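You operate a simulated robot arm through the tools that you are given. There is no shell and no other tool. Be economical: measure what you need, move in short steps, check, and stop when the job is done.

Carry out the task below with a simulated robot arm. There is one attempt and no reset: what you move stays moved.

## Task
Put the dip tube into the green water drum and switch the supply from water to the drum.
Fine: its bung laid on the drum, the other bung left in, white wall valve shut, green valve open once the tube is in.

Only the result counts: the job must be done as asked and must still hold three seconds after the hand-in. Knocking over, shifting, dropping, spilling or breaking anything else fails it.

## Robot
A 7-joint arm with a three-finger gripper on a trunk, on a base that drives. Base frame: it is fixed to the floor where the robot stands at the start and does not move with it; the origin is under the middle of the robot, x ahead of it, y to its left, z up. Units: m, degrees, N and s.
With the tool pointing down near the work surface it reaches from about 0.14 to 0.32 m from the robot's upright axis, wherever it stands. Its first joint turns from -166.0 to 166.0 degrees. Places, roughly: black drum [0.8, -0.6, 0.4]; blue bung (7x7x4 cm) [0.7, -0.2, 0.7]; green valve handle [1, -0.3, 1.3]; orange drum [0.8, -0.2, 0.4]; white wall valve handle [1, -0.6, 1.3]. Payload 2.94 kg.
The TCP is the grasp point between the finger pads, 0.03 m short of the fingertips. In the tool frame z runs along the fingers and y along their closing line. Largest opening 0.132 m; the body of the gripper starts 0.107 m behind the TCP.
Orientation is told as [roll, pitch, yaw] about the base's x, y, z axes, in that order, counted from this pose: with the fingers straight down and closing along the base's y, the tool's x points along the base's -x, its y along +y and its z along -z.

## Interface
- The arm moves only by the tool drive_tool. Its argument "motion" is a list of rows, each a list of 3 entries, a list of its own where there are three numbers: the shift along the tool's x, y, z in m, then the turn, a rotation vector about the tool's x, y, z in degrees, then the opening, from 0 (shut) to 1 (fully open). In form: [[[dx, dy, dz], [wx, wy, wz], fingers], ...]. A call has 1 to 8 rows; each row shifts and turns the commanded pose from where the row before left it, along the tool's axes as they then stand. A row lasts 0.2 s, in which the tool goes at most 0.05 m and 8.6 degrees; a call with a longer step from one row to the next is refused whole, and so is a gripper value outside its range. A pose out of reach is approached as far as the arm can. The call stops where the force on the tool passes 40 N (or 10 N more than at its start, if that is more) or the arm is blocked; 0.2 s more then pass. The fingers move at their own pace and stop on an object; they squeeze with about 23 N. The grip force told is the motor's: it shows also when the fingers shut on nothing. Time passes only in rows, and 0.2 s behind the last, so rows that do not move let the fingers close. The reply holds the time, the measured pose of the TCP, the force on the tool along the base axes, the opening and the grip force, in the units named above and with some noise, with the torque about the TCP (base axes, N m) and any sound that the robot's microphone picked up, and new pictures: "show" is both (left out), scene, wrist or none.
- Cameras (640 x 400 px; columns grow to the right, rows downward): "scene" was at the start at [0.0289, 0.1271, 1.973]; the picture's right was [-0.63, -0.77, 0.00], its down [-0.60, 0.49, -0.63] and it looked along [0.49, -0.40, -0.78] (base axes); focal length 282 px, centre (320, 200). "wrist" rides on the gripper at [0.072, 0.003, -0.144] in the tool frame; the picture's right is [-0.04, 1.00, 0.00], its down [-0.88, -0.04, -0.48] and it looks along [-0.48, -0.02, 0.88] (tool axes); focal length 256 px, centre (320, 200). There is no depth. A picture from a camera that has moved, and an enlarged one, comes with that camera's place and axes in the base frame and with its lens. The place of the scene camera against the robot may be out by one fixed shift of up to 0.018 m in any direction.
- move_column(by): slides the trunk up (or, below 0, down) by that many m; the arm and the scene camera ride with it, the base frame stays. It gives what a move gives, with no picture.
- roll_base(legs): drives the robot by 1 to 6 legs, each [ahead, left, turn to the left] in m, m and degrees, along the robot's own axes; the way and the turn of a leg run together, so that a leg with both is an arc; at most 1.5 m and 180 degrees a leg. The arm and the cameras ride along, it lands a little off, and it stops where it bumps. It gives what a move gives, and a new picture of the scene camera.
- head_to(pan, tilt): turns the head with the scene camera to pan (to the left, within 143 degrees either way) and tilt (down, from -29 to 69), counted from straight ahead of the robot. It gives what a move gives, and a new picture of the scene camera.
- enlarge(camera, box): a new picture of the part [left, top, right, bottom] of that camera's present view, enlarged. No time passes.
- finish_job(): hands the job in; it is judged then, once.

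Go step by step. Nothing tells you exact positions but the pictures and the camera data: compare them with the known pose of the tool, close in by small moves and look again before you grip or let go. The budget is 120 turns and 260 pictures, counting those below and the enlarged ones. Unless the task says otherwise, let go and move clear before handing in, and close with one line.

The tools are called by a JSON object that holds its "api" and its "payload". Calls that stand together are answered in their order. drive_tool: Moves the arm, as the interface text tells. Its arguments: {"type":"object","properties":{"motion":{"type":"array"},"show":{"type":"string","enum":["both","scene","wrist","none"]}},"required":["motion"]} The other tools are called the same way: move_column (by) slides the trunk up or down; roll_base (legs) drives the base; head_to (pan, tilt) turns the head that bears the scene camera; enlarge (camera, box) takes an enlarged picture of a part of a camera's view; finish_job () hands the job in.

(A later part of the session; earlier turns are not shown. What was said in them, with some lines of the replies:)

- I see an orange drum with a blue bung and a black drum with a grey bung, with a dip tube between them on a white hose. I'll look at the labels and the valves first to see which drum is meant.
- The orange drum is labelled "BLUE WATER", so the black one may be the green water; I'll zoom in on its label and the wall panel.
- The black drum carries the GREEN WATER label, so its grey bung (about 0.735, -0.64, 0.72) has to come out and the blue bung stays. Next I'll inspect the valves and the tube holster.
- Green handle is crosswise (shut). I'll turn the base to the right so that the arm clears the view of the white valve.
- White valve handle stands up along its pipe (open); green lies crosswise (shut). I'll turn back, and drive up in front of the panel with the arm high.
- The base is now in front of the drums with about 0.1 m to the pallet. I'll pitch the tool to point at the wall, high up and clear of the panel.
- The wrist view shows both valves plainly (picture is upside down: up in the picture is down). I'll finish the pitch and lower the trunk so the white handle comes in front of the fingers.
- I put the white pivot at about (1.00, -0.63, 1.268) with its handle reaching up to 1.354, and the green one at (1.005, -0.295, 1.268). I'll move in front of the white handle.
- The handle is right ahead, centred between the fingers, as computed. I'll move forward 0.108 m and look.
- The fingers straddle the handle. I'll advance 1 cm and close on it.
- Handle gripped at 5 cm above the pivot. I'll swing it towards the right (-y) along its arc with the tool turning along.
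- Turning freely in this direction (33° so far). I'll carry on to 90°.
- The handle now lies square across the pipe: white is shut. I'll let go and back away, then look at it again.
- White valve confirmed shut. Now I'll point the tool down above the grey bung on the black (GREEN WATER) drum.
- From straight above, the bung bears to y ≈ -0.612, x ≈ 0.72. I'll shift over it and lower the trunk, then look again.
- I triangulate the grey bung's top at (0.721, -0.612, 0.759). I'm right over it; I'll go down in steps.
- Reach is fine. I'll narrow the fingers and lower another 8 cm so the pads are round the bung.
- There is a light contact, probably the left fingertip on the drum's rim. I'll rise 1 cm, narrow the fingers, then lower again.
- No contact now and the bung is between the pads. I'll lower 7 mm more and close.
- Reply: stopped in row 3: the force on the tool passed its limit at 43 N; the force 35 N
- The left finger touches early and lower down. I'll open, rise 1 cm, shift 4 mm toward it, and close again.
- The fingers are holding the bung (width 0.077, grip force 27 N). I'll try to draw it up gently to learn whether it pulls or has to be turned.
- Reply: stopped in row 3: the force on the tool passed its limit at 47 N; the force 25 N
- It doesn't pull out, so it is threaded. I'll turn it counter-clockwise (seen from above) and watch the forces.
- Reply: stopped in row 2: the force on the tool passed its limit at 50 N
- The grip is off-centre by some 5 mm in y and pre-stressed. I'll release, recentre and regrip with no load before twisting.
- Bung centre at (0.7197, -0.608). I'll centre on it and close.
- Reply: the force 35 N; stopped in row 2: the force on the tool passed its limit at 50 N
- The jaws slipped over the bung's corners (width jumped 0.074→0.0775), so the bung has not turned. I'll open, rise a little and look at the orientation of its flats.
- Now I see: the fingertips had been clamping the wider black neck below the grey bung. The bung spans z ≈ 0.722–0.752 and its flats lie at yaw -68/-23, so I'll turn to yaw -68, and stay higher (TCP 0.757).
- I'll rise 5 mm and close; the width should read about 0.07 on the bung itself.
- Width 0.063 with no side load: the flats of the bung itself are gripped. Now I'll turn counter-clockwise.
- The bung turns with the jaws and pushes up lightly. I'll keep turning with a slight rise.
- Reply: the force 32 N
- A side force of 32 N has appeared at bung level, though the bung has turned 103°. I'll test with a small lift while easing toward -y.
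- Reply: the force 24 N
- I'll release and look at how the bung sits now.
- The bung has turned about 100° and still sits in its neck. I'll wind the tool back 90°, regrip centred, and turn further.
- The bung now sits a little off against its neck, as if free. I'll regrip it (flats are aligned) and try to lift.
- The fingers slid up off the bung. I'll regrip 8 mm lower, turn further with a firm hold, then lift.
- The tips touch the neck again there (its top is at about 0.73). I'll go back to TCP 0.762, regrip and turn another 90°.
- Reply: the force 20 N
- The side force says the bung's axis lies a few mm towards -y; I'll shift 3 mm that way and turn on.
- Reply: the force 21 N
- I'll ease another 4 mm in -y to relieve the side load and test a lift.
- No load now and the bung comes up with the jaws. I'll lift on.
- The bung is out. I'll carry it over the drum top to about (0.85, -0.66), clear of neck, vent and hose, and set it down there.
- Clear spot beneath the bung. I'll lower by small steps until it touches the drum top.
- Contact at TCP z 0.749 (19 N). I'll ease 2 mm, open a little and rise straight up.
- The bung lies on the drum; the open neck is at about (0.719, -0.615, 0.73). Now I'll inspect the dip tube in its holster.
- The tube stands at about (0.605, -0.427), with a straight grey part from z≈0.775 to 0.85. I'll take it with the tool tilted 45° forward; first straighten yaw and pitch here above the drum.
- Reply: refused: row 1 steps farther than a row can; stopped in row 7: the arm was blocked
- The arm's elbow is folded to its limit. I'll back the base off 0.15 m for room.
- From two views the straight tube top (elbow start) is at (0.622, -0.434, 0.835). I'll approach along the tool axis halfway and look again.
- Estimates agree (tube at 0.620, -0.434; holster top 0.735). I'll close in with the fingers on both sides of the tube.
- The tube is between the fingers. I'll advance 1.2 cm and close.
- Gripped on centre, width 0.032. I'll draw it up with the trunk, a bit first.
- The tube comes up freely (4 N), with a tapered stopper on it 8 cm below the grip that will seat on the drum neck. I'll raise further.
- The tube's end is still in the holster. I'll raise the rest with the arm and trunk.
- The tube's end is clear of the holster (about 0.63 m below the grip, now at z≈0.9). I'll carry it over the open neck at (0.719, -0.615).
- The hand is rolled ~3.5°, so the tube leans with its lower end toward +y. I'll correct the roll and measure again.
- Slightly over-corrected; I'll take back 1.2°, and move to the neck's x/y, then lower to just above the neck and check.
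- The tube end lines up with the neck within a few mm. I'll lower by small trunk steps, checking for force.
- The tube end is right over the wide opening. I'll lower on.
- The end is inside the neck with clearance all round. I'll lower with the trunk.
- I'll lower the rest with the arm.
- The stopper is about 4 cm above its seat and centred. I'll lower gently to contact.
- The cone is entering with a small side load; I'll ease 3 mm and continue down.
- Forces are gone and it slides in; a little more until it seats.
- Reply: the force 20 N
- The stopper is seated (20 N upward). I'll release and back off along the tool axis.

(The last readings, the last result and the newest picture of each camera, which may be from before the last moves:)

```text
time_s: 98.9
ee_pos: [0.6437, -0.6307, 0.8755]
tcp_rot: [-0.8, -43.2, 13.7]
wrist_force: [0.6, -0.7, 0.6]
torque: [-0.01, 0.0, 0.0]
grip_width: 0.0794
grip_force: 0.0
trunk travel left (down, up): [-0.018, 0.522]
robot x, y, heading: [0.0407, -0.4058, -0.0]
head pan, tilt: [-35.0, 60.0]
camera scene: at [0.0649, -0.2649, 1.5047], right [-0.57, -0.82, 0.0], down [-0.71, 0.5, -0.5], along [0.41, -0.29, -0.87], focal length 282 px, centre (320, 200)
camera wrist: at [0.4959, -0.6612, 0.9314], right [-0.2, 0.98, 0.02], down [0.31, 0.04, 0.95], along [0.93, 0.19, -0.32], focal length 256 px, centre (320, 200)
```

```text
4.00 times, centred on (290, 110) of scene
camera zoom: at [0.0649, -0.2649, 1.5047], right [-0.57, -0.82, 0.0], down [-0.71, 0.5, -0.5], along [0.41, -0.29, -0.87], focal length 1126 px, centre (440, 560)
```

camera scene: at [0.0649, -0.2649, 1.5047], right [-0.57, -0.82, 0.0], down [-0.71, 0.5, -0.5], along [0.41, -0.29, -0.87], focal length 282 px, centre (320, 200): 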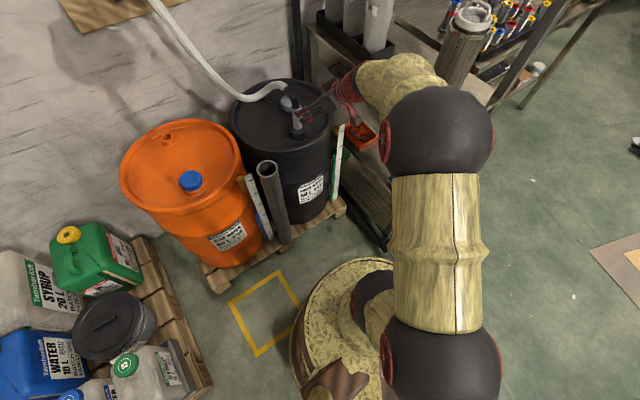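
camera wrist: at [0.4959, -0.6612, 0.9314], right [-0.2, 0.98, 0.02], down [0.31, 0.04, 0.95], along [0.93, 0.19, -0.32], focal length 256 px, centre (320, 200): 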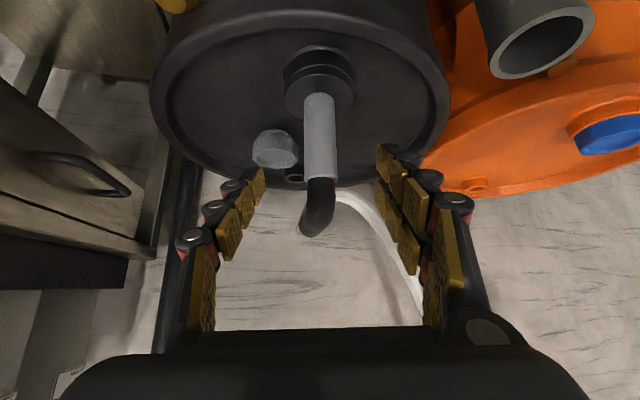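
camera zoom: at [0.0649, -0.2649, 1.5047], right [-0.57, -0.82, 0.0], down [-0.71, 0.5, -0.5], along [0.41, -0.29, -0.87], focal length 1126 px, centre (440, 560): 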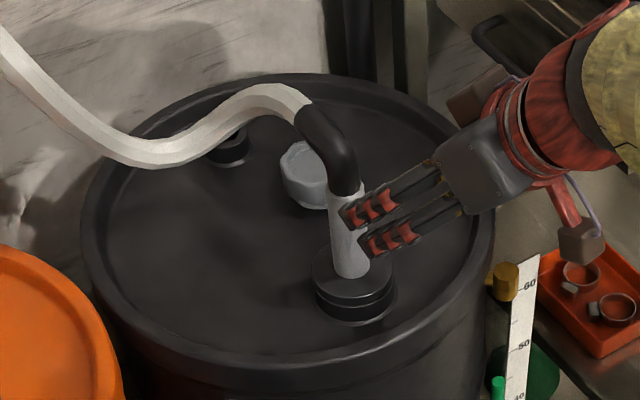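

Tube seated in the black drum, bung resting behind it. Now I'll raise the hand and level it toward the wall to look at the green valve and the hose's run.

{"api": "drive_tool", "payload": {"motion": [[[0, 0, -0.04], [0, 0, 0], 0.6], [[0, 0, -0.03], [0, 0, 0], 0.6]], "show": "none"}}

{"api": "move_column", "payload": {"by": 0.4}}

{"api": "drive_tool", "payload": {"motion": [[[0, 0.03, 0], [0, -7.8, 0], 0.6], [[0, 0.03, 0], [0, -7.8, 0], 0.6], [[0, 0.03, 0], [0, -7.8, 0], 0.6], [[0, 0.03, 0], [0, -7.8, 0], 0.6], [[0, 0.03, 0], [0, -7.8, 0], 0.6], [[0, 0.03, 0], [0, -7.8, 0], 0.6]], "show": "both"}}

```text
time_s: 99.5
ee_pos: [0.5959, -0.6392, 0.9259]
tcp_rot: [-0.7, -43.2, 13.7]
wrist_force: [0.8, 0.0, -1.2]
torque: [0.03, 0.01, 0.02]
grip_width: 0.079
grip_force: 0.1
trunk travel left (down, up): [-0.018, 0.522]
robot x, y, heading: [0.0396, -0.3997, -0.1]
head pan, tilt: [-35.0, 60.0]
```

```text
time_s: 103.4
ee_pos: [0.596, -0.6398, 1.3274]
tcp_rot: [-0.8, -43.1, 13.7]
wrist_force: [0.2, -0.4, 1.4]
torque: [0.02, -0.01, -0.02]
grip_width: 0.0792
grip_force: 0.0
trunk travel left (down, up): [-0.418, 0.122]
robot x, y, heading: [0.0411, -0.4004, -0.1]
head pan, tilt: [-35.0, 60.0]
```

```text
time_s: 104.8
ee_pos: [0.5566, -0.4651, 1.3248]
tcp_rot: [-96.8, -89.5, 109.9]
wrist_force: [0.4, -0.4, 0.5]
torque: [-0.01, 0.0, 0.02]
grip_width: 0.0792
grip_force: 0.1
trunk travel left (down, up): [-0.418, 0.122]
robot x, y, heading: [0.0419, -0.4022, -0.2]
head pan, tilt: [-35.0, 60.0]
camera scene: at [0.0652, -0.265, 1.9047], right [-0.57, -0.82, 0.0], down [-0.71, 0.5, -0.5], along [0.41, -0.29, -0.87], focal length 282 px, centre (320, 200)
camera wrist: at [0.4166, -0.4943, 1.2526], right [-0.23, 0.97, 0.03], down [-0.46, -0.14, 0.88], along [0.86, 0.18, 0.48], focal length 256 px, centre (320, 200)
```

scene: 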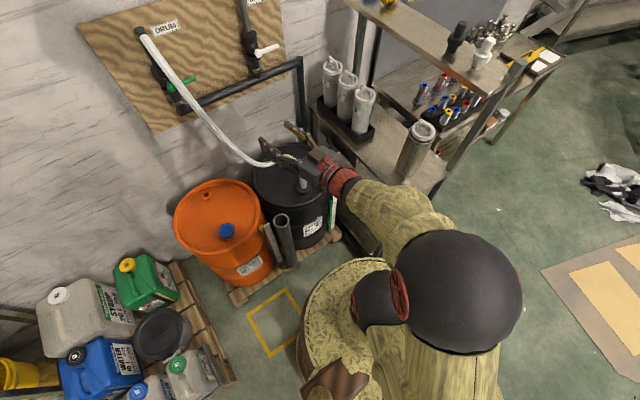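
wrist: 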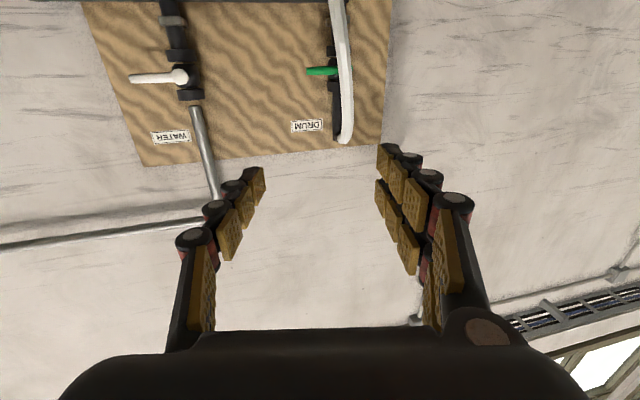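

The hose hangs in front of the green pivot, but its handle sticks out to the right of it. I'll use the closed fingers as a thin rod from the right side; first I'll turn the hand so its flat side stands upright with the camera on the -y side.

{"api": "drive_tool", "payload": {"motion": [[[0, 0, 0], [0, 0, -8.2], 0], [[0, 0, 0], [0, 0, -8.2], 0], [[0, 0, 0], [0, 0, -8.2], 0], [[0, 0, 0], [0, 0, -8.2], 0], [[0, 0, 0], [0, 0, -8.2], 0], [[0, 0, 0], [0, 0, -8.2], 0], [[0, 0, 0], [0, 0, -8.2], 0], [[0, 0, 0], [0, 0, -8.2], 0]], "show": "none"}}

{"api": "drive_tool", "payload": {"motion": [[[0, 0, 0], [0, 0, -8.2], 0], [[0, 0, 0], [0, 0, -8.2], 0], [[0, 0, 0], [0, 0, -8.0], 0], [[0, 0, 0], [0, -7, 0], 0], [[0, 0, 0], [0, -7, 0], 0]], "show": "both"}}

```text
time_s: 106.6
ee_pos: [0.5226, -0.5323, 1.508]
tcp_rot: [-88.2, -25.1, 102.7]
wrist_force: [0.3, -0.1, 0.3]
torque: [-0.01, -0.01, 0.0]
grip_width: 0.0001
grip_force: 23.3
out of reach, approached as far as the arm can: row 3, 4, 5, 6, 7, 8
trunk travel left (down, up): [-0.418, 0.122]
robot x, y, heading: [0.0402, -0.3989, 0.0]
head pan, tilt: [-35.0, 60.0]
```

```text
time_s: 107.8
ee_pos: [0.5195, -0.5123, 1.7011]
tcp_rot: [-89.5, 0.0, 117.1]
wrist_force: [0.4, 0.2, 0.4]
torque: [-0.01, 0.03, -0.01]
grip_width: 0.0
grip_force: 22.8
out of reach, approached as far as the arm can: row 1, 2, 3, 4, 5
trunk travel left (down, up): [-0.418, 0.122]
robot x, y, heading: [0.035, -0.3993, -0.1]
head pan, tilt: [-35.0, 60.0]
camera scene: at [0.0648, -0.2653, 1.9048], right [-0.57, -0.82, 0.0], down [-0.71, 0.5, -0.5], along [0.41, -0.29, -0.87], focal length 282 px, centre (320, 200)
camera wrist: at [0.4243, -0.6416, 1.699], right [-0.03, 0.03, -1.0], down [-0.82, 0.57, 0.04], along [0.57, 0.82, 0.01], focal length 256 px, centre (320, 200)
```

scene: 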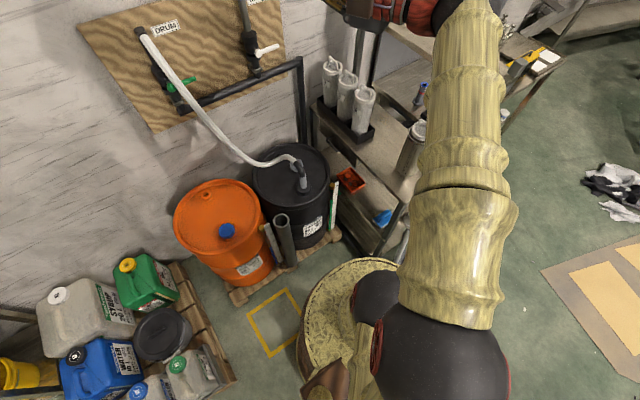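
wrist: 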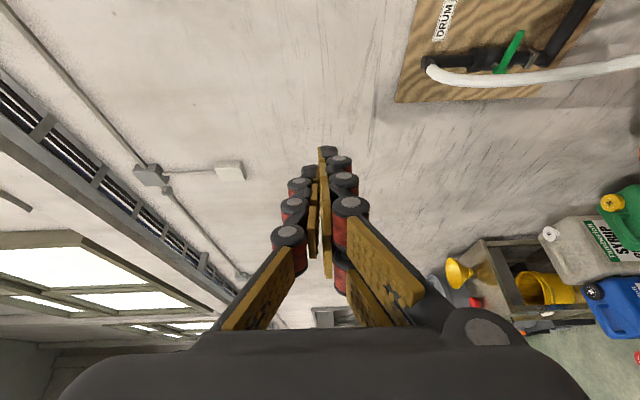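

The orientation is reached but the position was too close in, so the arm rode up. I'll feed the commanded point outward where it's reachable, in free space.

{"api": "drive_tool", "payload": {"motion": [[[0.0163, 0.009, 0.0373], [0, 0, 0], 0], [[0.0163, 0.009, 0.0373], [0, 0, 0], 0], [[0.0163, 0.009, 0.0373], [0, 0, 0], 0]], "show": "scene"}}

```text
time_s: 108.6
ee_pos: [0.6423, -0.4999, 1.7103]
tcp_rot: [-89.5, 0.1, 117.0]
wrist_force: [0.6, 0.0, -0.2]
torque: [-0.01, -0.03, 0.05]
grip_width: 0.0002
grip_force: 23.2
out of reach, approached as far as the arm can: row 1, 2, 3
trunk travel left (down, up): [-0.418, 0.122]
robot x, y, heading: [0.0373, -0.4051, -0.0]
head pan, tilt: [-35.0, 60.0]
camera scene: at [0.0669, -0.2657, 1.9047], right [-0.57, -0.82, 0.0], down [-0.71, 0.5, -0.5], along [0.41, -0.29, -0.87], focal length 282 px, centre (320, 200)
```

scene: 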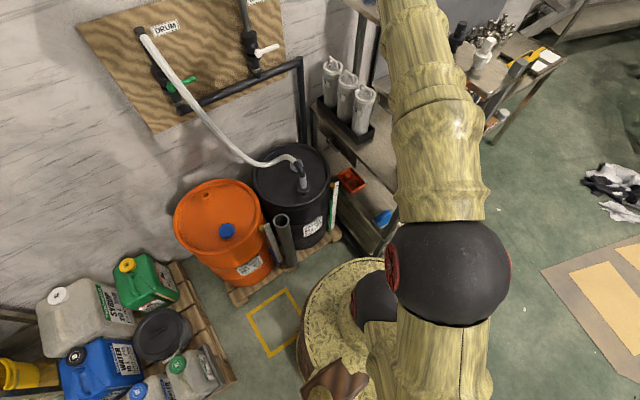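

The arm tracks x and y but rides high; I'll use the trunk to bring the hand down to valve height and see whether it holds.

{"api": "move_column", "payload": {"by": -0.3}}

{"api": "drive_tool", "payload": {"motion": [[[0, 0, 0.005], [0, 0, 0], 0]], "show": "both"}}

```text
time_s: 111.6
ee_pos: [0.6396, -0.4984, 1.4134]
tcp_rot: [-89.6, 0.4, 117.0]
wrist_force: [-0.4, -0.6, 0.3]
torque: [0.02, 0.0, -0.06]
grip_width: 0.0002
grip_force: 23.3
trunk travel left (down, up): [-0.118, 0.422]
robot x, y, heading: [0.0397, -0.4045, -0.1]
head pan, tilt: [-35.0, 60.0]
```

```text
time_s: 112.0
ee_pos: [0.644, -0.4978, 1.4131]
tcp_rot: [-89.5, 0.2, 117.1]
wrist_force: [-0.2, -0.2, 0.3]
torque: [0.05, 0.01, 0.02]
grip_width: 0.0
grip_force: 23.4
trunk travel left (down, up): [-0.118, 0.422]
robot x, y, heading: [0.039, -0.4047, -0.2]
head pan, tilt: [-35.0, 60.0]
camera scene: at [0.0645, -0.2649, 1.6048], right [-0.57, -0.82, 0.0], down [-0.71, 0.5, -0.5], along [0.41, -0.29, -0.87], focal length 282 px, centre (320, 200)
camera wrist: at [0.5484, -0.6272, 1.4112], right [-0.03, 0.03, -1.0], down [-0.82, 0.57, 0.04], along [0.57, 0.82, 0.01], focal length 256 px, centre (320, 200)
```

scene: 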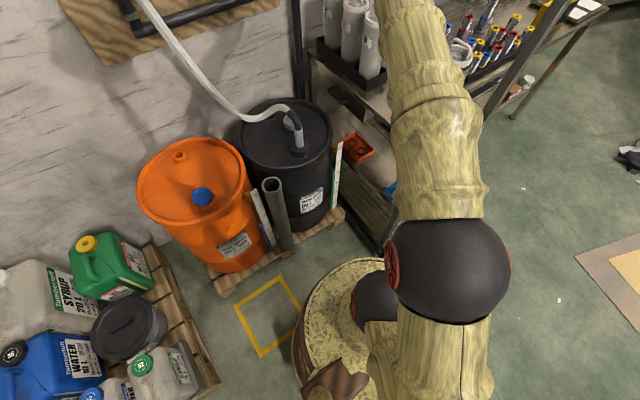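
wrist: 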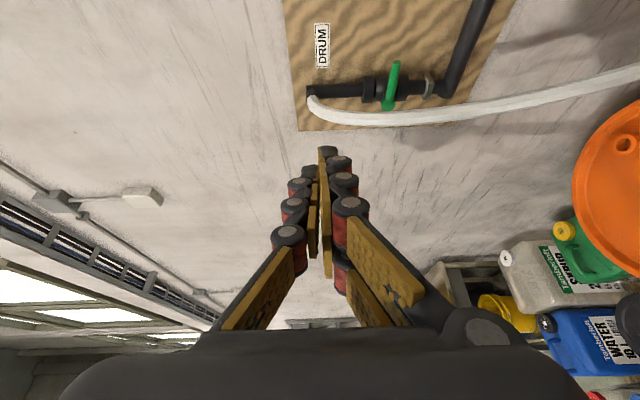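

The hand holds this pose now, and from here the green handle shows clear of the hose: pivot (1.003, -0.300, 1.269), tip at y -0.39. I'll lower the trunk a bit more and move to a point in front of and below the handle.

{"api": "move_column", "payload": {"by": -0.116}}

{"api": "drive_tool", "payload": {"motion": [[[0.008, 0.0093, 0.04], [0, 0, 0], 0], [[0.008, 0.0093, 0.04], [0, 0, 0], 0], [[0.007, 0.0093, 0.04], [0, 0, 0], 0], [[0.007, 0.0093, 0.04], [0, 0, 0], 0], [[0.007, 0.0093, 0.04], [0, 0, 0], 0], [[0.007, 0.0093, 0.04], [0, 0, 0], 0]], "show": "both"}}

```text
time_s: 113.4
ee_pos: [0.6433, -0.4978, 1.297]
tcp_rot: [-89.4, 0.3, 117.0]
wrist_force: [1.0, -0.4, 0.7]
torque: [0.0, 0.02, 0.01]
grip_width: 0.0
grip_force: 23.3
trunk travel left (down, up): [-0.002, 0.538]
robot x, y, heading: [0.0397, -0.4019, -0.2]
head pan, tilt: [-35.0, 60.0]
```

```text
time_s: 114.8
ee_pos: [0.8777, -0.4279, 1.244]
tcp_rot: [-89.5, 0.3, 117.0]
wrist_force: [-1.4, -0.8, 0.8]
torque: [-0.01, 0.02, 0.03]
grip_width: 0.0
grip_force: 23.0
out of reach, approached as far as the arm can: row 2
trunk travel left (down, up): [-0.002, 0.538]
robot x, y, heading: [0.0382, -0.4036, -0.0]
head pan, tilt: [-35.0, 60.0]
camera scene: at [0.0645, -0.265, 1.4887], right [-0.57, -0.82, 0.0], down [-0.71, 0.5, -0.5], along [0.41, -0.29, -0.87], focal length 282 px, centre (320, 200)
camera wrist: at [0.7833, -0.5579, 1.2421], right [-0.03, 0.03, -1.0], down [-0.82, 0.57, 0.04], along [0.57, 0.82, 0.01], focal length 256 px, centre (320, 200)
```

scene: 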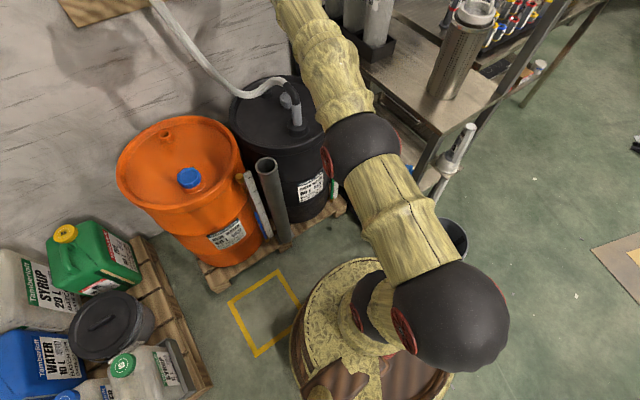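
wrist: 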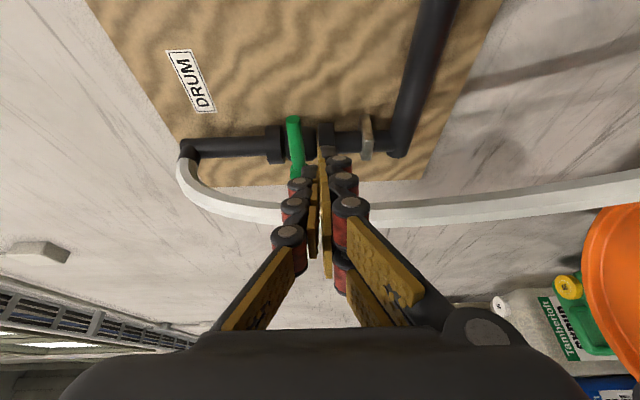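

The handle is seen just above the fingers' line, with the hose clear on the other side. I'll advance until the tips are under the handle.

{"api": "drive_tool", "payload": {"motion": [[[-0.0014, 0.001, 0.0307], [0, 0, 0], 0], [[-0.0014, 0.001, 0.0307], [0, 0, 0], 0], [[-0.0014, 0.001, 0.0307], [0, 0, 0], 0]], "show": "wrist"}}

```text
time_s: 115.6
ee_pos: [0.9586, -0.3819, 1.2398]
tcp_rot: [-89.6, 0.1, 117.1]
wrist_force: [-0.7, 0.3, 0.1]
torque: [-0.02, 0.02, 0.02]
grip_width: 0.0001
grip_force: 23.1
trunk travel left (down, up): [-0.002, 0.538]
robot x, y, heading: [0.0381, -0.4011, -0.2]
head pan, tilt: [-35.0, 60.0]
camera wrist: at [0.8633, -0.5116, 1.2386], right [-0.03, 0.03, -1.0], down [-0.82, 0.57, 0.04], along [0.57, 0.82, 0.01], focal length 256 px, centre (320, 200)
```

wrist: 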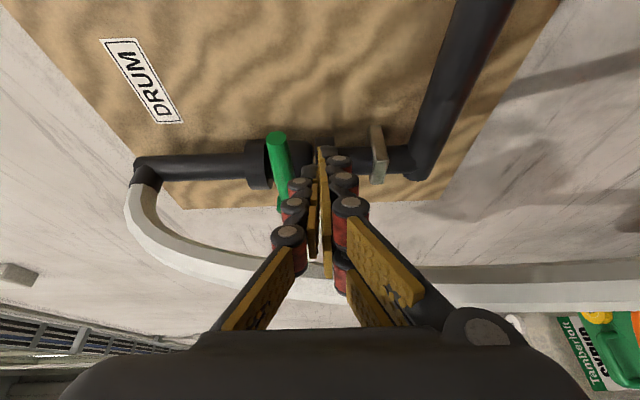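

One more step in, then I'll push the handle up along its arc.

{"api": "drive_tool", "payload": {"motion": [[[-0.0014, 0.0, 0.0305], [0, 0, 0], 0], [[0.0036, -0.01, -0.0018], [0, 0, 0], 0], [[0.0018, -0.017, -0.0009], [0, 0, 0], 0], [[-0.0014, -0.0164, 0.0007], [0, 0, 0], 0], [[-0.0054, -0.0153, 0.0027], [0, 0, 0], 0]], "show": "wrist"}}

```text
time_s: 116.8
ee_pos: [0.985, -0.3637, 1.3007]
tcp_rot: [-89.5, 0.2, 117.0]
wrist_force: [0.6, -0.6, 0.8]
torque: [0.0, 0.0, 0.03]
grip_width: 0.0
grip_force: 23.1
trunk travel left (down, up): [-0.002, 0.538]
robot x, y, heading: [0.0397, -0.3997, -0.2]
head pan, tilt: [-35.0, 60.0]
camera wrist: at [0.8901, -0.4946, 1.2981], right [-0.02, 0.03, -1.0], down [-0.82, 0.57, 0.04], along [0.57, 0.82, 0.01], focal length 256 px, centre (320, 200)
```

wrist: 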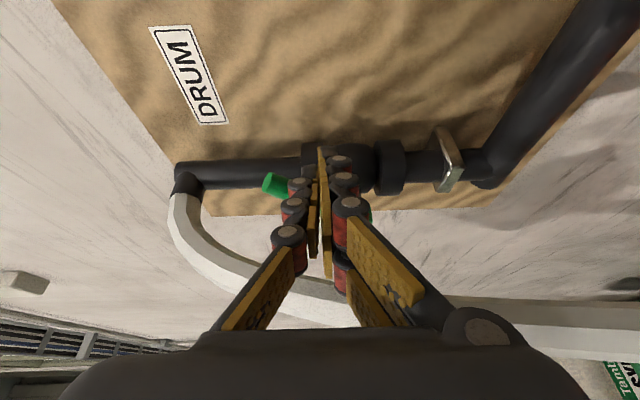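

The handle is following (about 45°). I'll push on to vertical.

{"api": "drive_tool", "payload": {"motion": [[[-0.0085, -0.0133, 0.0043], [0, 0, 0], 0], [[-0.0114, -0.0103, 0.0057], [0, 0, 0], 0], [[-0.0133, -0.0067, 0.0067], [0, 0, 0], 0]], "show": "both"}}

```text
time_s: 117.6
ee_pos: [0.9873, -0.3415, 1.3248]
tcp_rot: [-89.4, 0.2, 116.3]
wrist_force: [1.5, -33.4, -7.1]
torque: [-0.43, 0.15, -0.48]
grip_width: 0.0
grip_force: 23.1
trunk travel left (down, up): [-0.002, 0.538]
robot x, y, heading: [0.0345, -0.4031, -0.4]
head pan, tilt: [-35.0, 60.0]
camera scene: at [0.0663, -0.2697, 1.4891], right [-0.58, -0.82, 0.0], down [-0.71, 0.5, -0.5], along [0.41, -0.29, -0.87], focal length 282 px, centre (320, 200)
camera wrist: at [0.8913, -0.4694, 1.3234], right [-0.03, 0.03, -1.0], down [-0.82, 0.58, 0.04], along [0.58, 0.82, 0.01], focal length 256 px, centre (320, 200)
```

scene: 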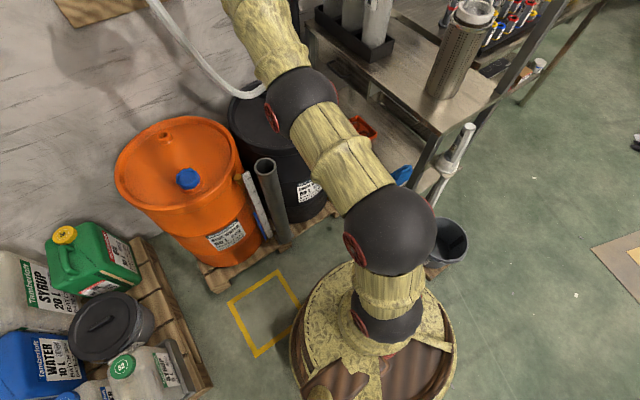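
wrist: 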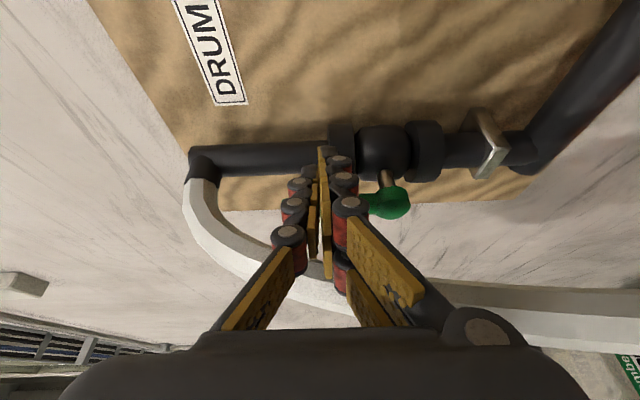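

A 33 N side force: either the handle's stop or the valve's collar. I'll back off and look at the handle.

{"api": "drive_tool", "payload": {"motion": [[[0.012, 0, -0.006], [0, 0, 0], 0], [[0.01, 0, -0.035], [0, 0, 0], 0], [[0.01, 0, -0.04], [0, 0, 0], 0], [[0.01, 0, -0.04], [0, 0, 0], 0]], "show": "wrist"}}

{"api": "enlarge", "payload": {"camera": "wrist", "box": [180, 80, 420, 230]}}

```text
time_s: 118.6
ee_pos: [0.8963, -0.4182, 1.3312]
tcp_rot: [-89.6, 0.3, 117.1]
wrist_force: [0.9, -0.5, 0.4]
torque: [0.01, 0.01, -0.03]
grip_width: 0.0
grip_force: 23.2
trunk travel left (down, up): [-0.002, 0.538]
robot x, y, heading: [0.0407, -0.4019, -0.1]
head pan, tilt: [-35.0, 60.0]
camera wrist: at [0.8014, -0.5486, 1.3292], right [-0.02, 0.03, -1.0], down [-0.82, 0.57, 0.04], along [0.57, 0.82, 0.01], focal length 256 px, centre (320, 200)
```

wrist: 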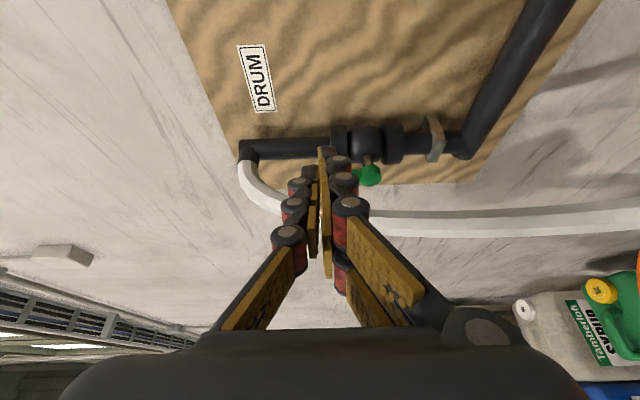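

```text
2.67 times, centred on (300, 155) of wrist
camera zoom: at [0.8014, -0.5486, 1.3292], right [-0.02, 0.03, -1.0], down [-0.82, 0.57, 0.04], along [0.57, 0.82, 0.01], focal length 683 px, centre (373, 320)
```

zoom: 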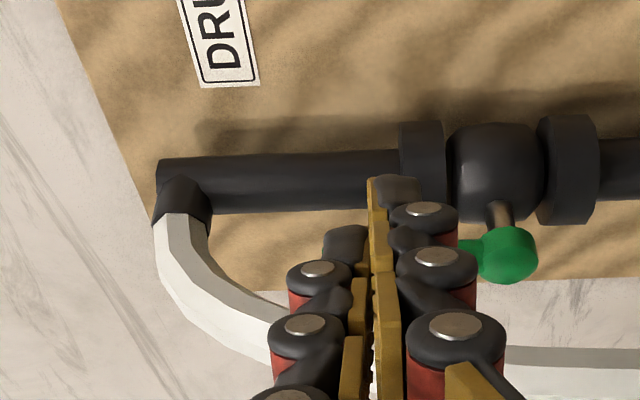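

{"api": "drive_tool", "payload": {"motion": [[[0.01, 0.03, -0.02], [0, 0, 0], 0], [[0.01, 0.04, 0], [0, 0, 0], 0]], "show": "wrist"}}

{"api": "enlarge", "payload": {"camera": "wrist", "box": [160, 80, 400, 230]}}

```text
time_s: 119.2
ee_pos: [0.8857, -0.4481, 1.2611]
tcp_rot: [-89.6, 0.3, 117.1]
wrist_force: [0.6, 1.0, 0.3]
torque: [-0.06, 0.09, 0.0]
grip_width: 0.0002
grip_force: 22.7
trunk travel left (down, up): [-0.002, 0.538]
robot x, y, heading: [0.0405, -0.4031, 0.0]
head pan, tilt: [-35.0, 60.0]
camera wrist: at [0.7918, -0.578, 1.2595], right [-0.02, 0.03, -1.0], down [-0.82, 0.57, 0.04], along [0.57, 0.82, 0.01], focal length 256 px, centre (320, 200)
```

wrist: 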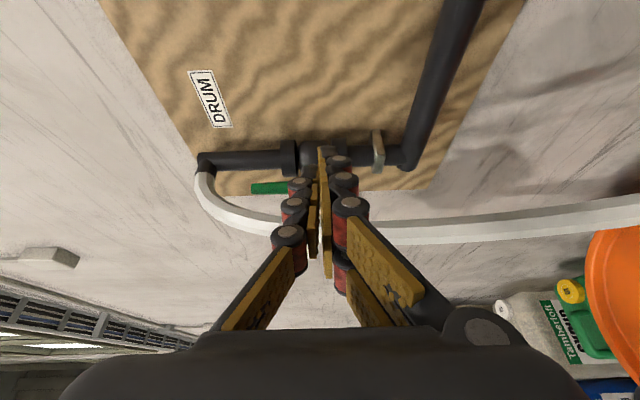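

```text
2.67 times, centred on (280, 155) of wrist
camera zoom: at [0.7918, -0.578, 1.2595], right [-0.02, 0.03, -1.0], down [-0.82, 0.57, 0.04], along [0.57, 0.82, 0.01], focal length 683 px, centre (427, 320)
```

zoom: 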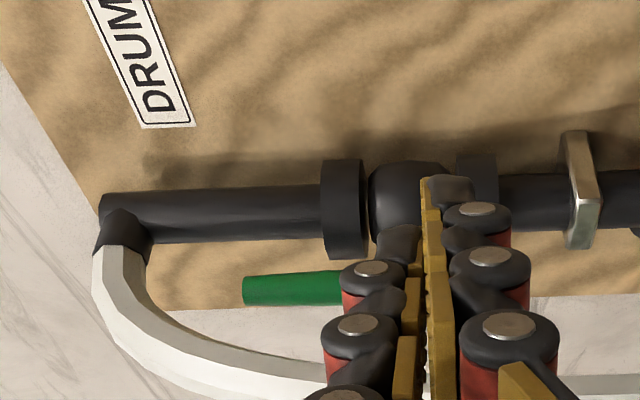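

The green handle stands exactly along its pipe (y -0.307 at both ends): open. I'll withdraw and check everything.

{"api": "drive_tool", "payload": {"motion": [[[0.01, 0, -0.04], [0, 0, 0], 0], [[0.01, 0, -0.04], [0, 0, 0], 0], [[0.01, 0, -0.04], [0, 0, 0], 0]], "show": "wrist"}}

{"api": "roll_base", "payload": {"legs": [[-0.25, 0, 0]]}}

{"api": "head_to", "payload": {"pan": -22, "tilt": 32}}

```text
time_s: 120.0
ee_pos: [0.7928, -0.5272, 1.2615]
tcp_rot: [-89.5, 0.3, 117.2]
wrist_force: [0.4, 0.1, 0.5]
torque: [-0.01, -0.02, -0.04]
grip_width: 0.0001
grip_force: 22.5
trunk travel left (down, up): [-0.002, 0.538]
robot x, y, heading: [0.036, -0.4011, -0.1]
head pan, tilt: [-35.0, 60.0]
camera wrist: at [0.6979, -0.6584, 1.2599], right [-0.03, 0.03, -1.0], down [-0.82, 0.57, 0.04], along [0.57, 0.82, 0.01], focal length 256 px, centre (320, 200)
```

wrist: 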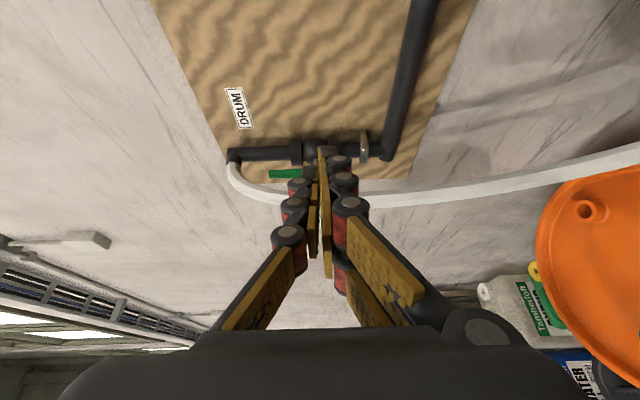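

```text
time_s: 121.9
ee_pos: [0.5414, -0.5283, 1.2606]
tcp_rot: [-89.6, 0.3, 117.1]
wrist_force: [1.0, -0.1, -0.7]
torque: [0.01, 0.0, -0.01]
grip_width: 0.0
grip_force: 22.9
trunk travel left (down, up): [-0.002, 0.538]
robot x, y, heading: [-0.21, -0.4024, 0.0]
head pan, tilt: [-35.0, 60.0]
camera scene: at [-0.1864, -0.2645, 1.4887], right [-0.57, -0.82, 0.0], down [-0.71, 0.5, -0.5], along [0.41, -0.29, -0.87], focal length 282 px, centre (320, 200)
```

scene: 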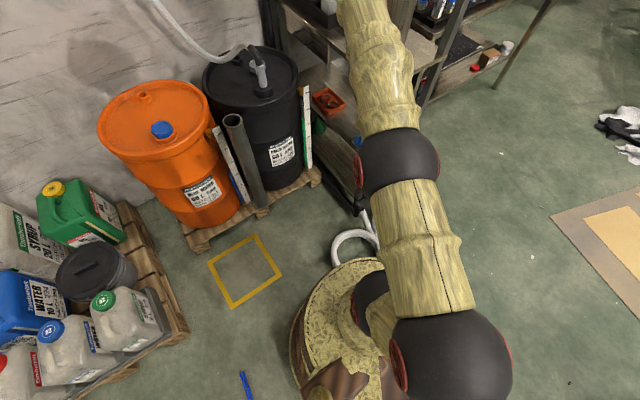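

```text
time_s: 122.8
ee_pos: [0.5417, -0.5279, 1.2608]
tcp_rot: [-89.6, 0.4, 117.1]
wrist_force: [0.0, 0.3, 0.1]
torque: [-0.03, -0.01, 0.03]
grip_width: 0.0001
grip_force: 22.7
trunk travel left (down, up): [-0.002, 0.538]
robot x, y, heading: [-0.2086, -0.4015, -0.3]
head pan, tilt: [-22.0, 32.0]
camera scene: at [-0.1582, -0.2599, 1.5276], right [-0.38, -0.93, 0.0], down [-0.49, 0.2, -0.85], along [0.79, -0.32, -0.53], focal length 282 px, centre (320, 200)
```

scene: 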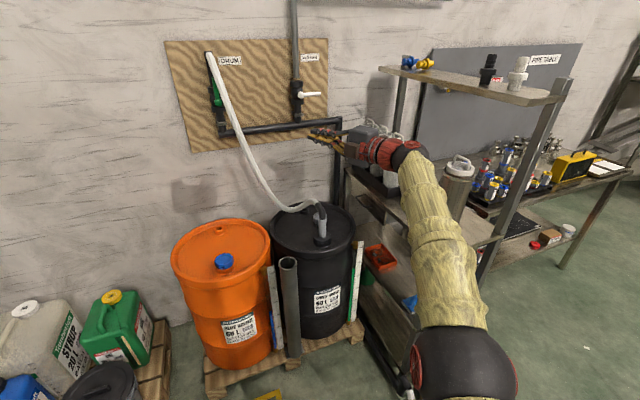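

{"api": "enlarge", "payload": {"camera": "scene", "box": [250, 180, 378, 260]}}

{"api": "enlarge", "payload": {"camera": "scene", "box": [170, 40, 346, 150]}}

```text
5.00 times, centred on (314, 220) of scene
camera zoom: at [-0.1582, -0.2599, 1.5276], right [-0.38, -0.93, 0.0], down [-0.49, 0.2, -0.85], along [0.79, -0.32, -0.53], focal length 1408 px, centre (350, 100)
```

zoom: 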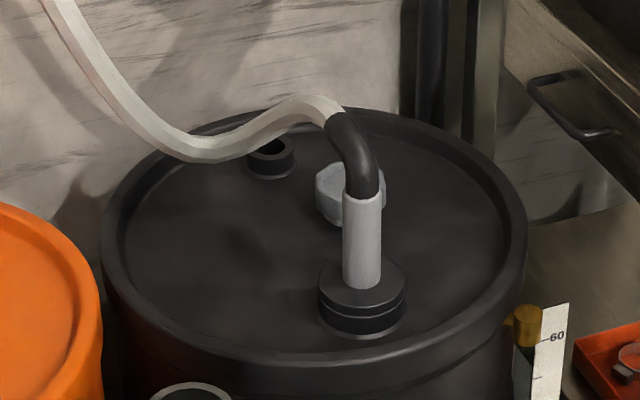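

```text
3.64 times, centred on (258, 95) of scene
camera zoom: at [-0.1582, -0.2599, 1.5276], right [-0.38, -0.93, 0.0], down [-0.49, 0.2, -0.85], along [0.79, -0.32, -0.53], focal length 1024 px, centre (546, 582)
```

zoom: 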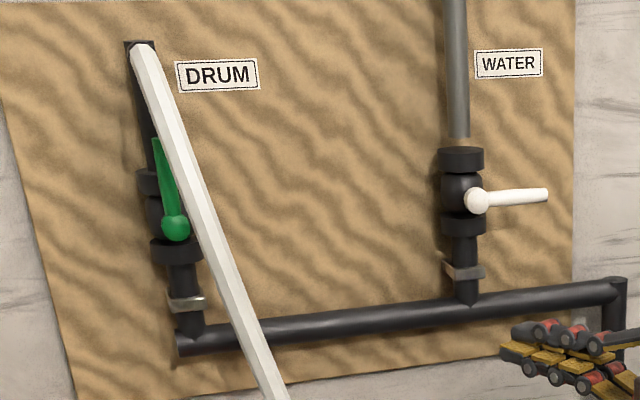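

The tube stands seated in the black GREEN WATER drum with its bung lying beside it. The white valve is shut, the green one is open, and the blue bung is untouched, so I'm handing in.

{"api": "finish_job", "payload": {}}

```text
The job is handed in.
```

The dip tube is in the black drum, which is the one labelled GREEN WATER, and its grey bung lies on that drum. The blue bung is still in, the white wall valve is shut, and the green valve was opened after the tube was seated.
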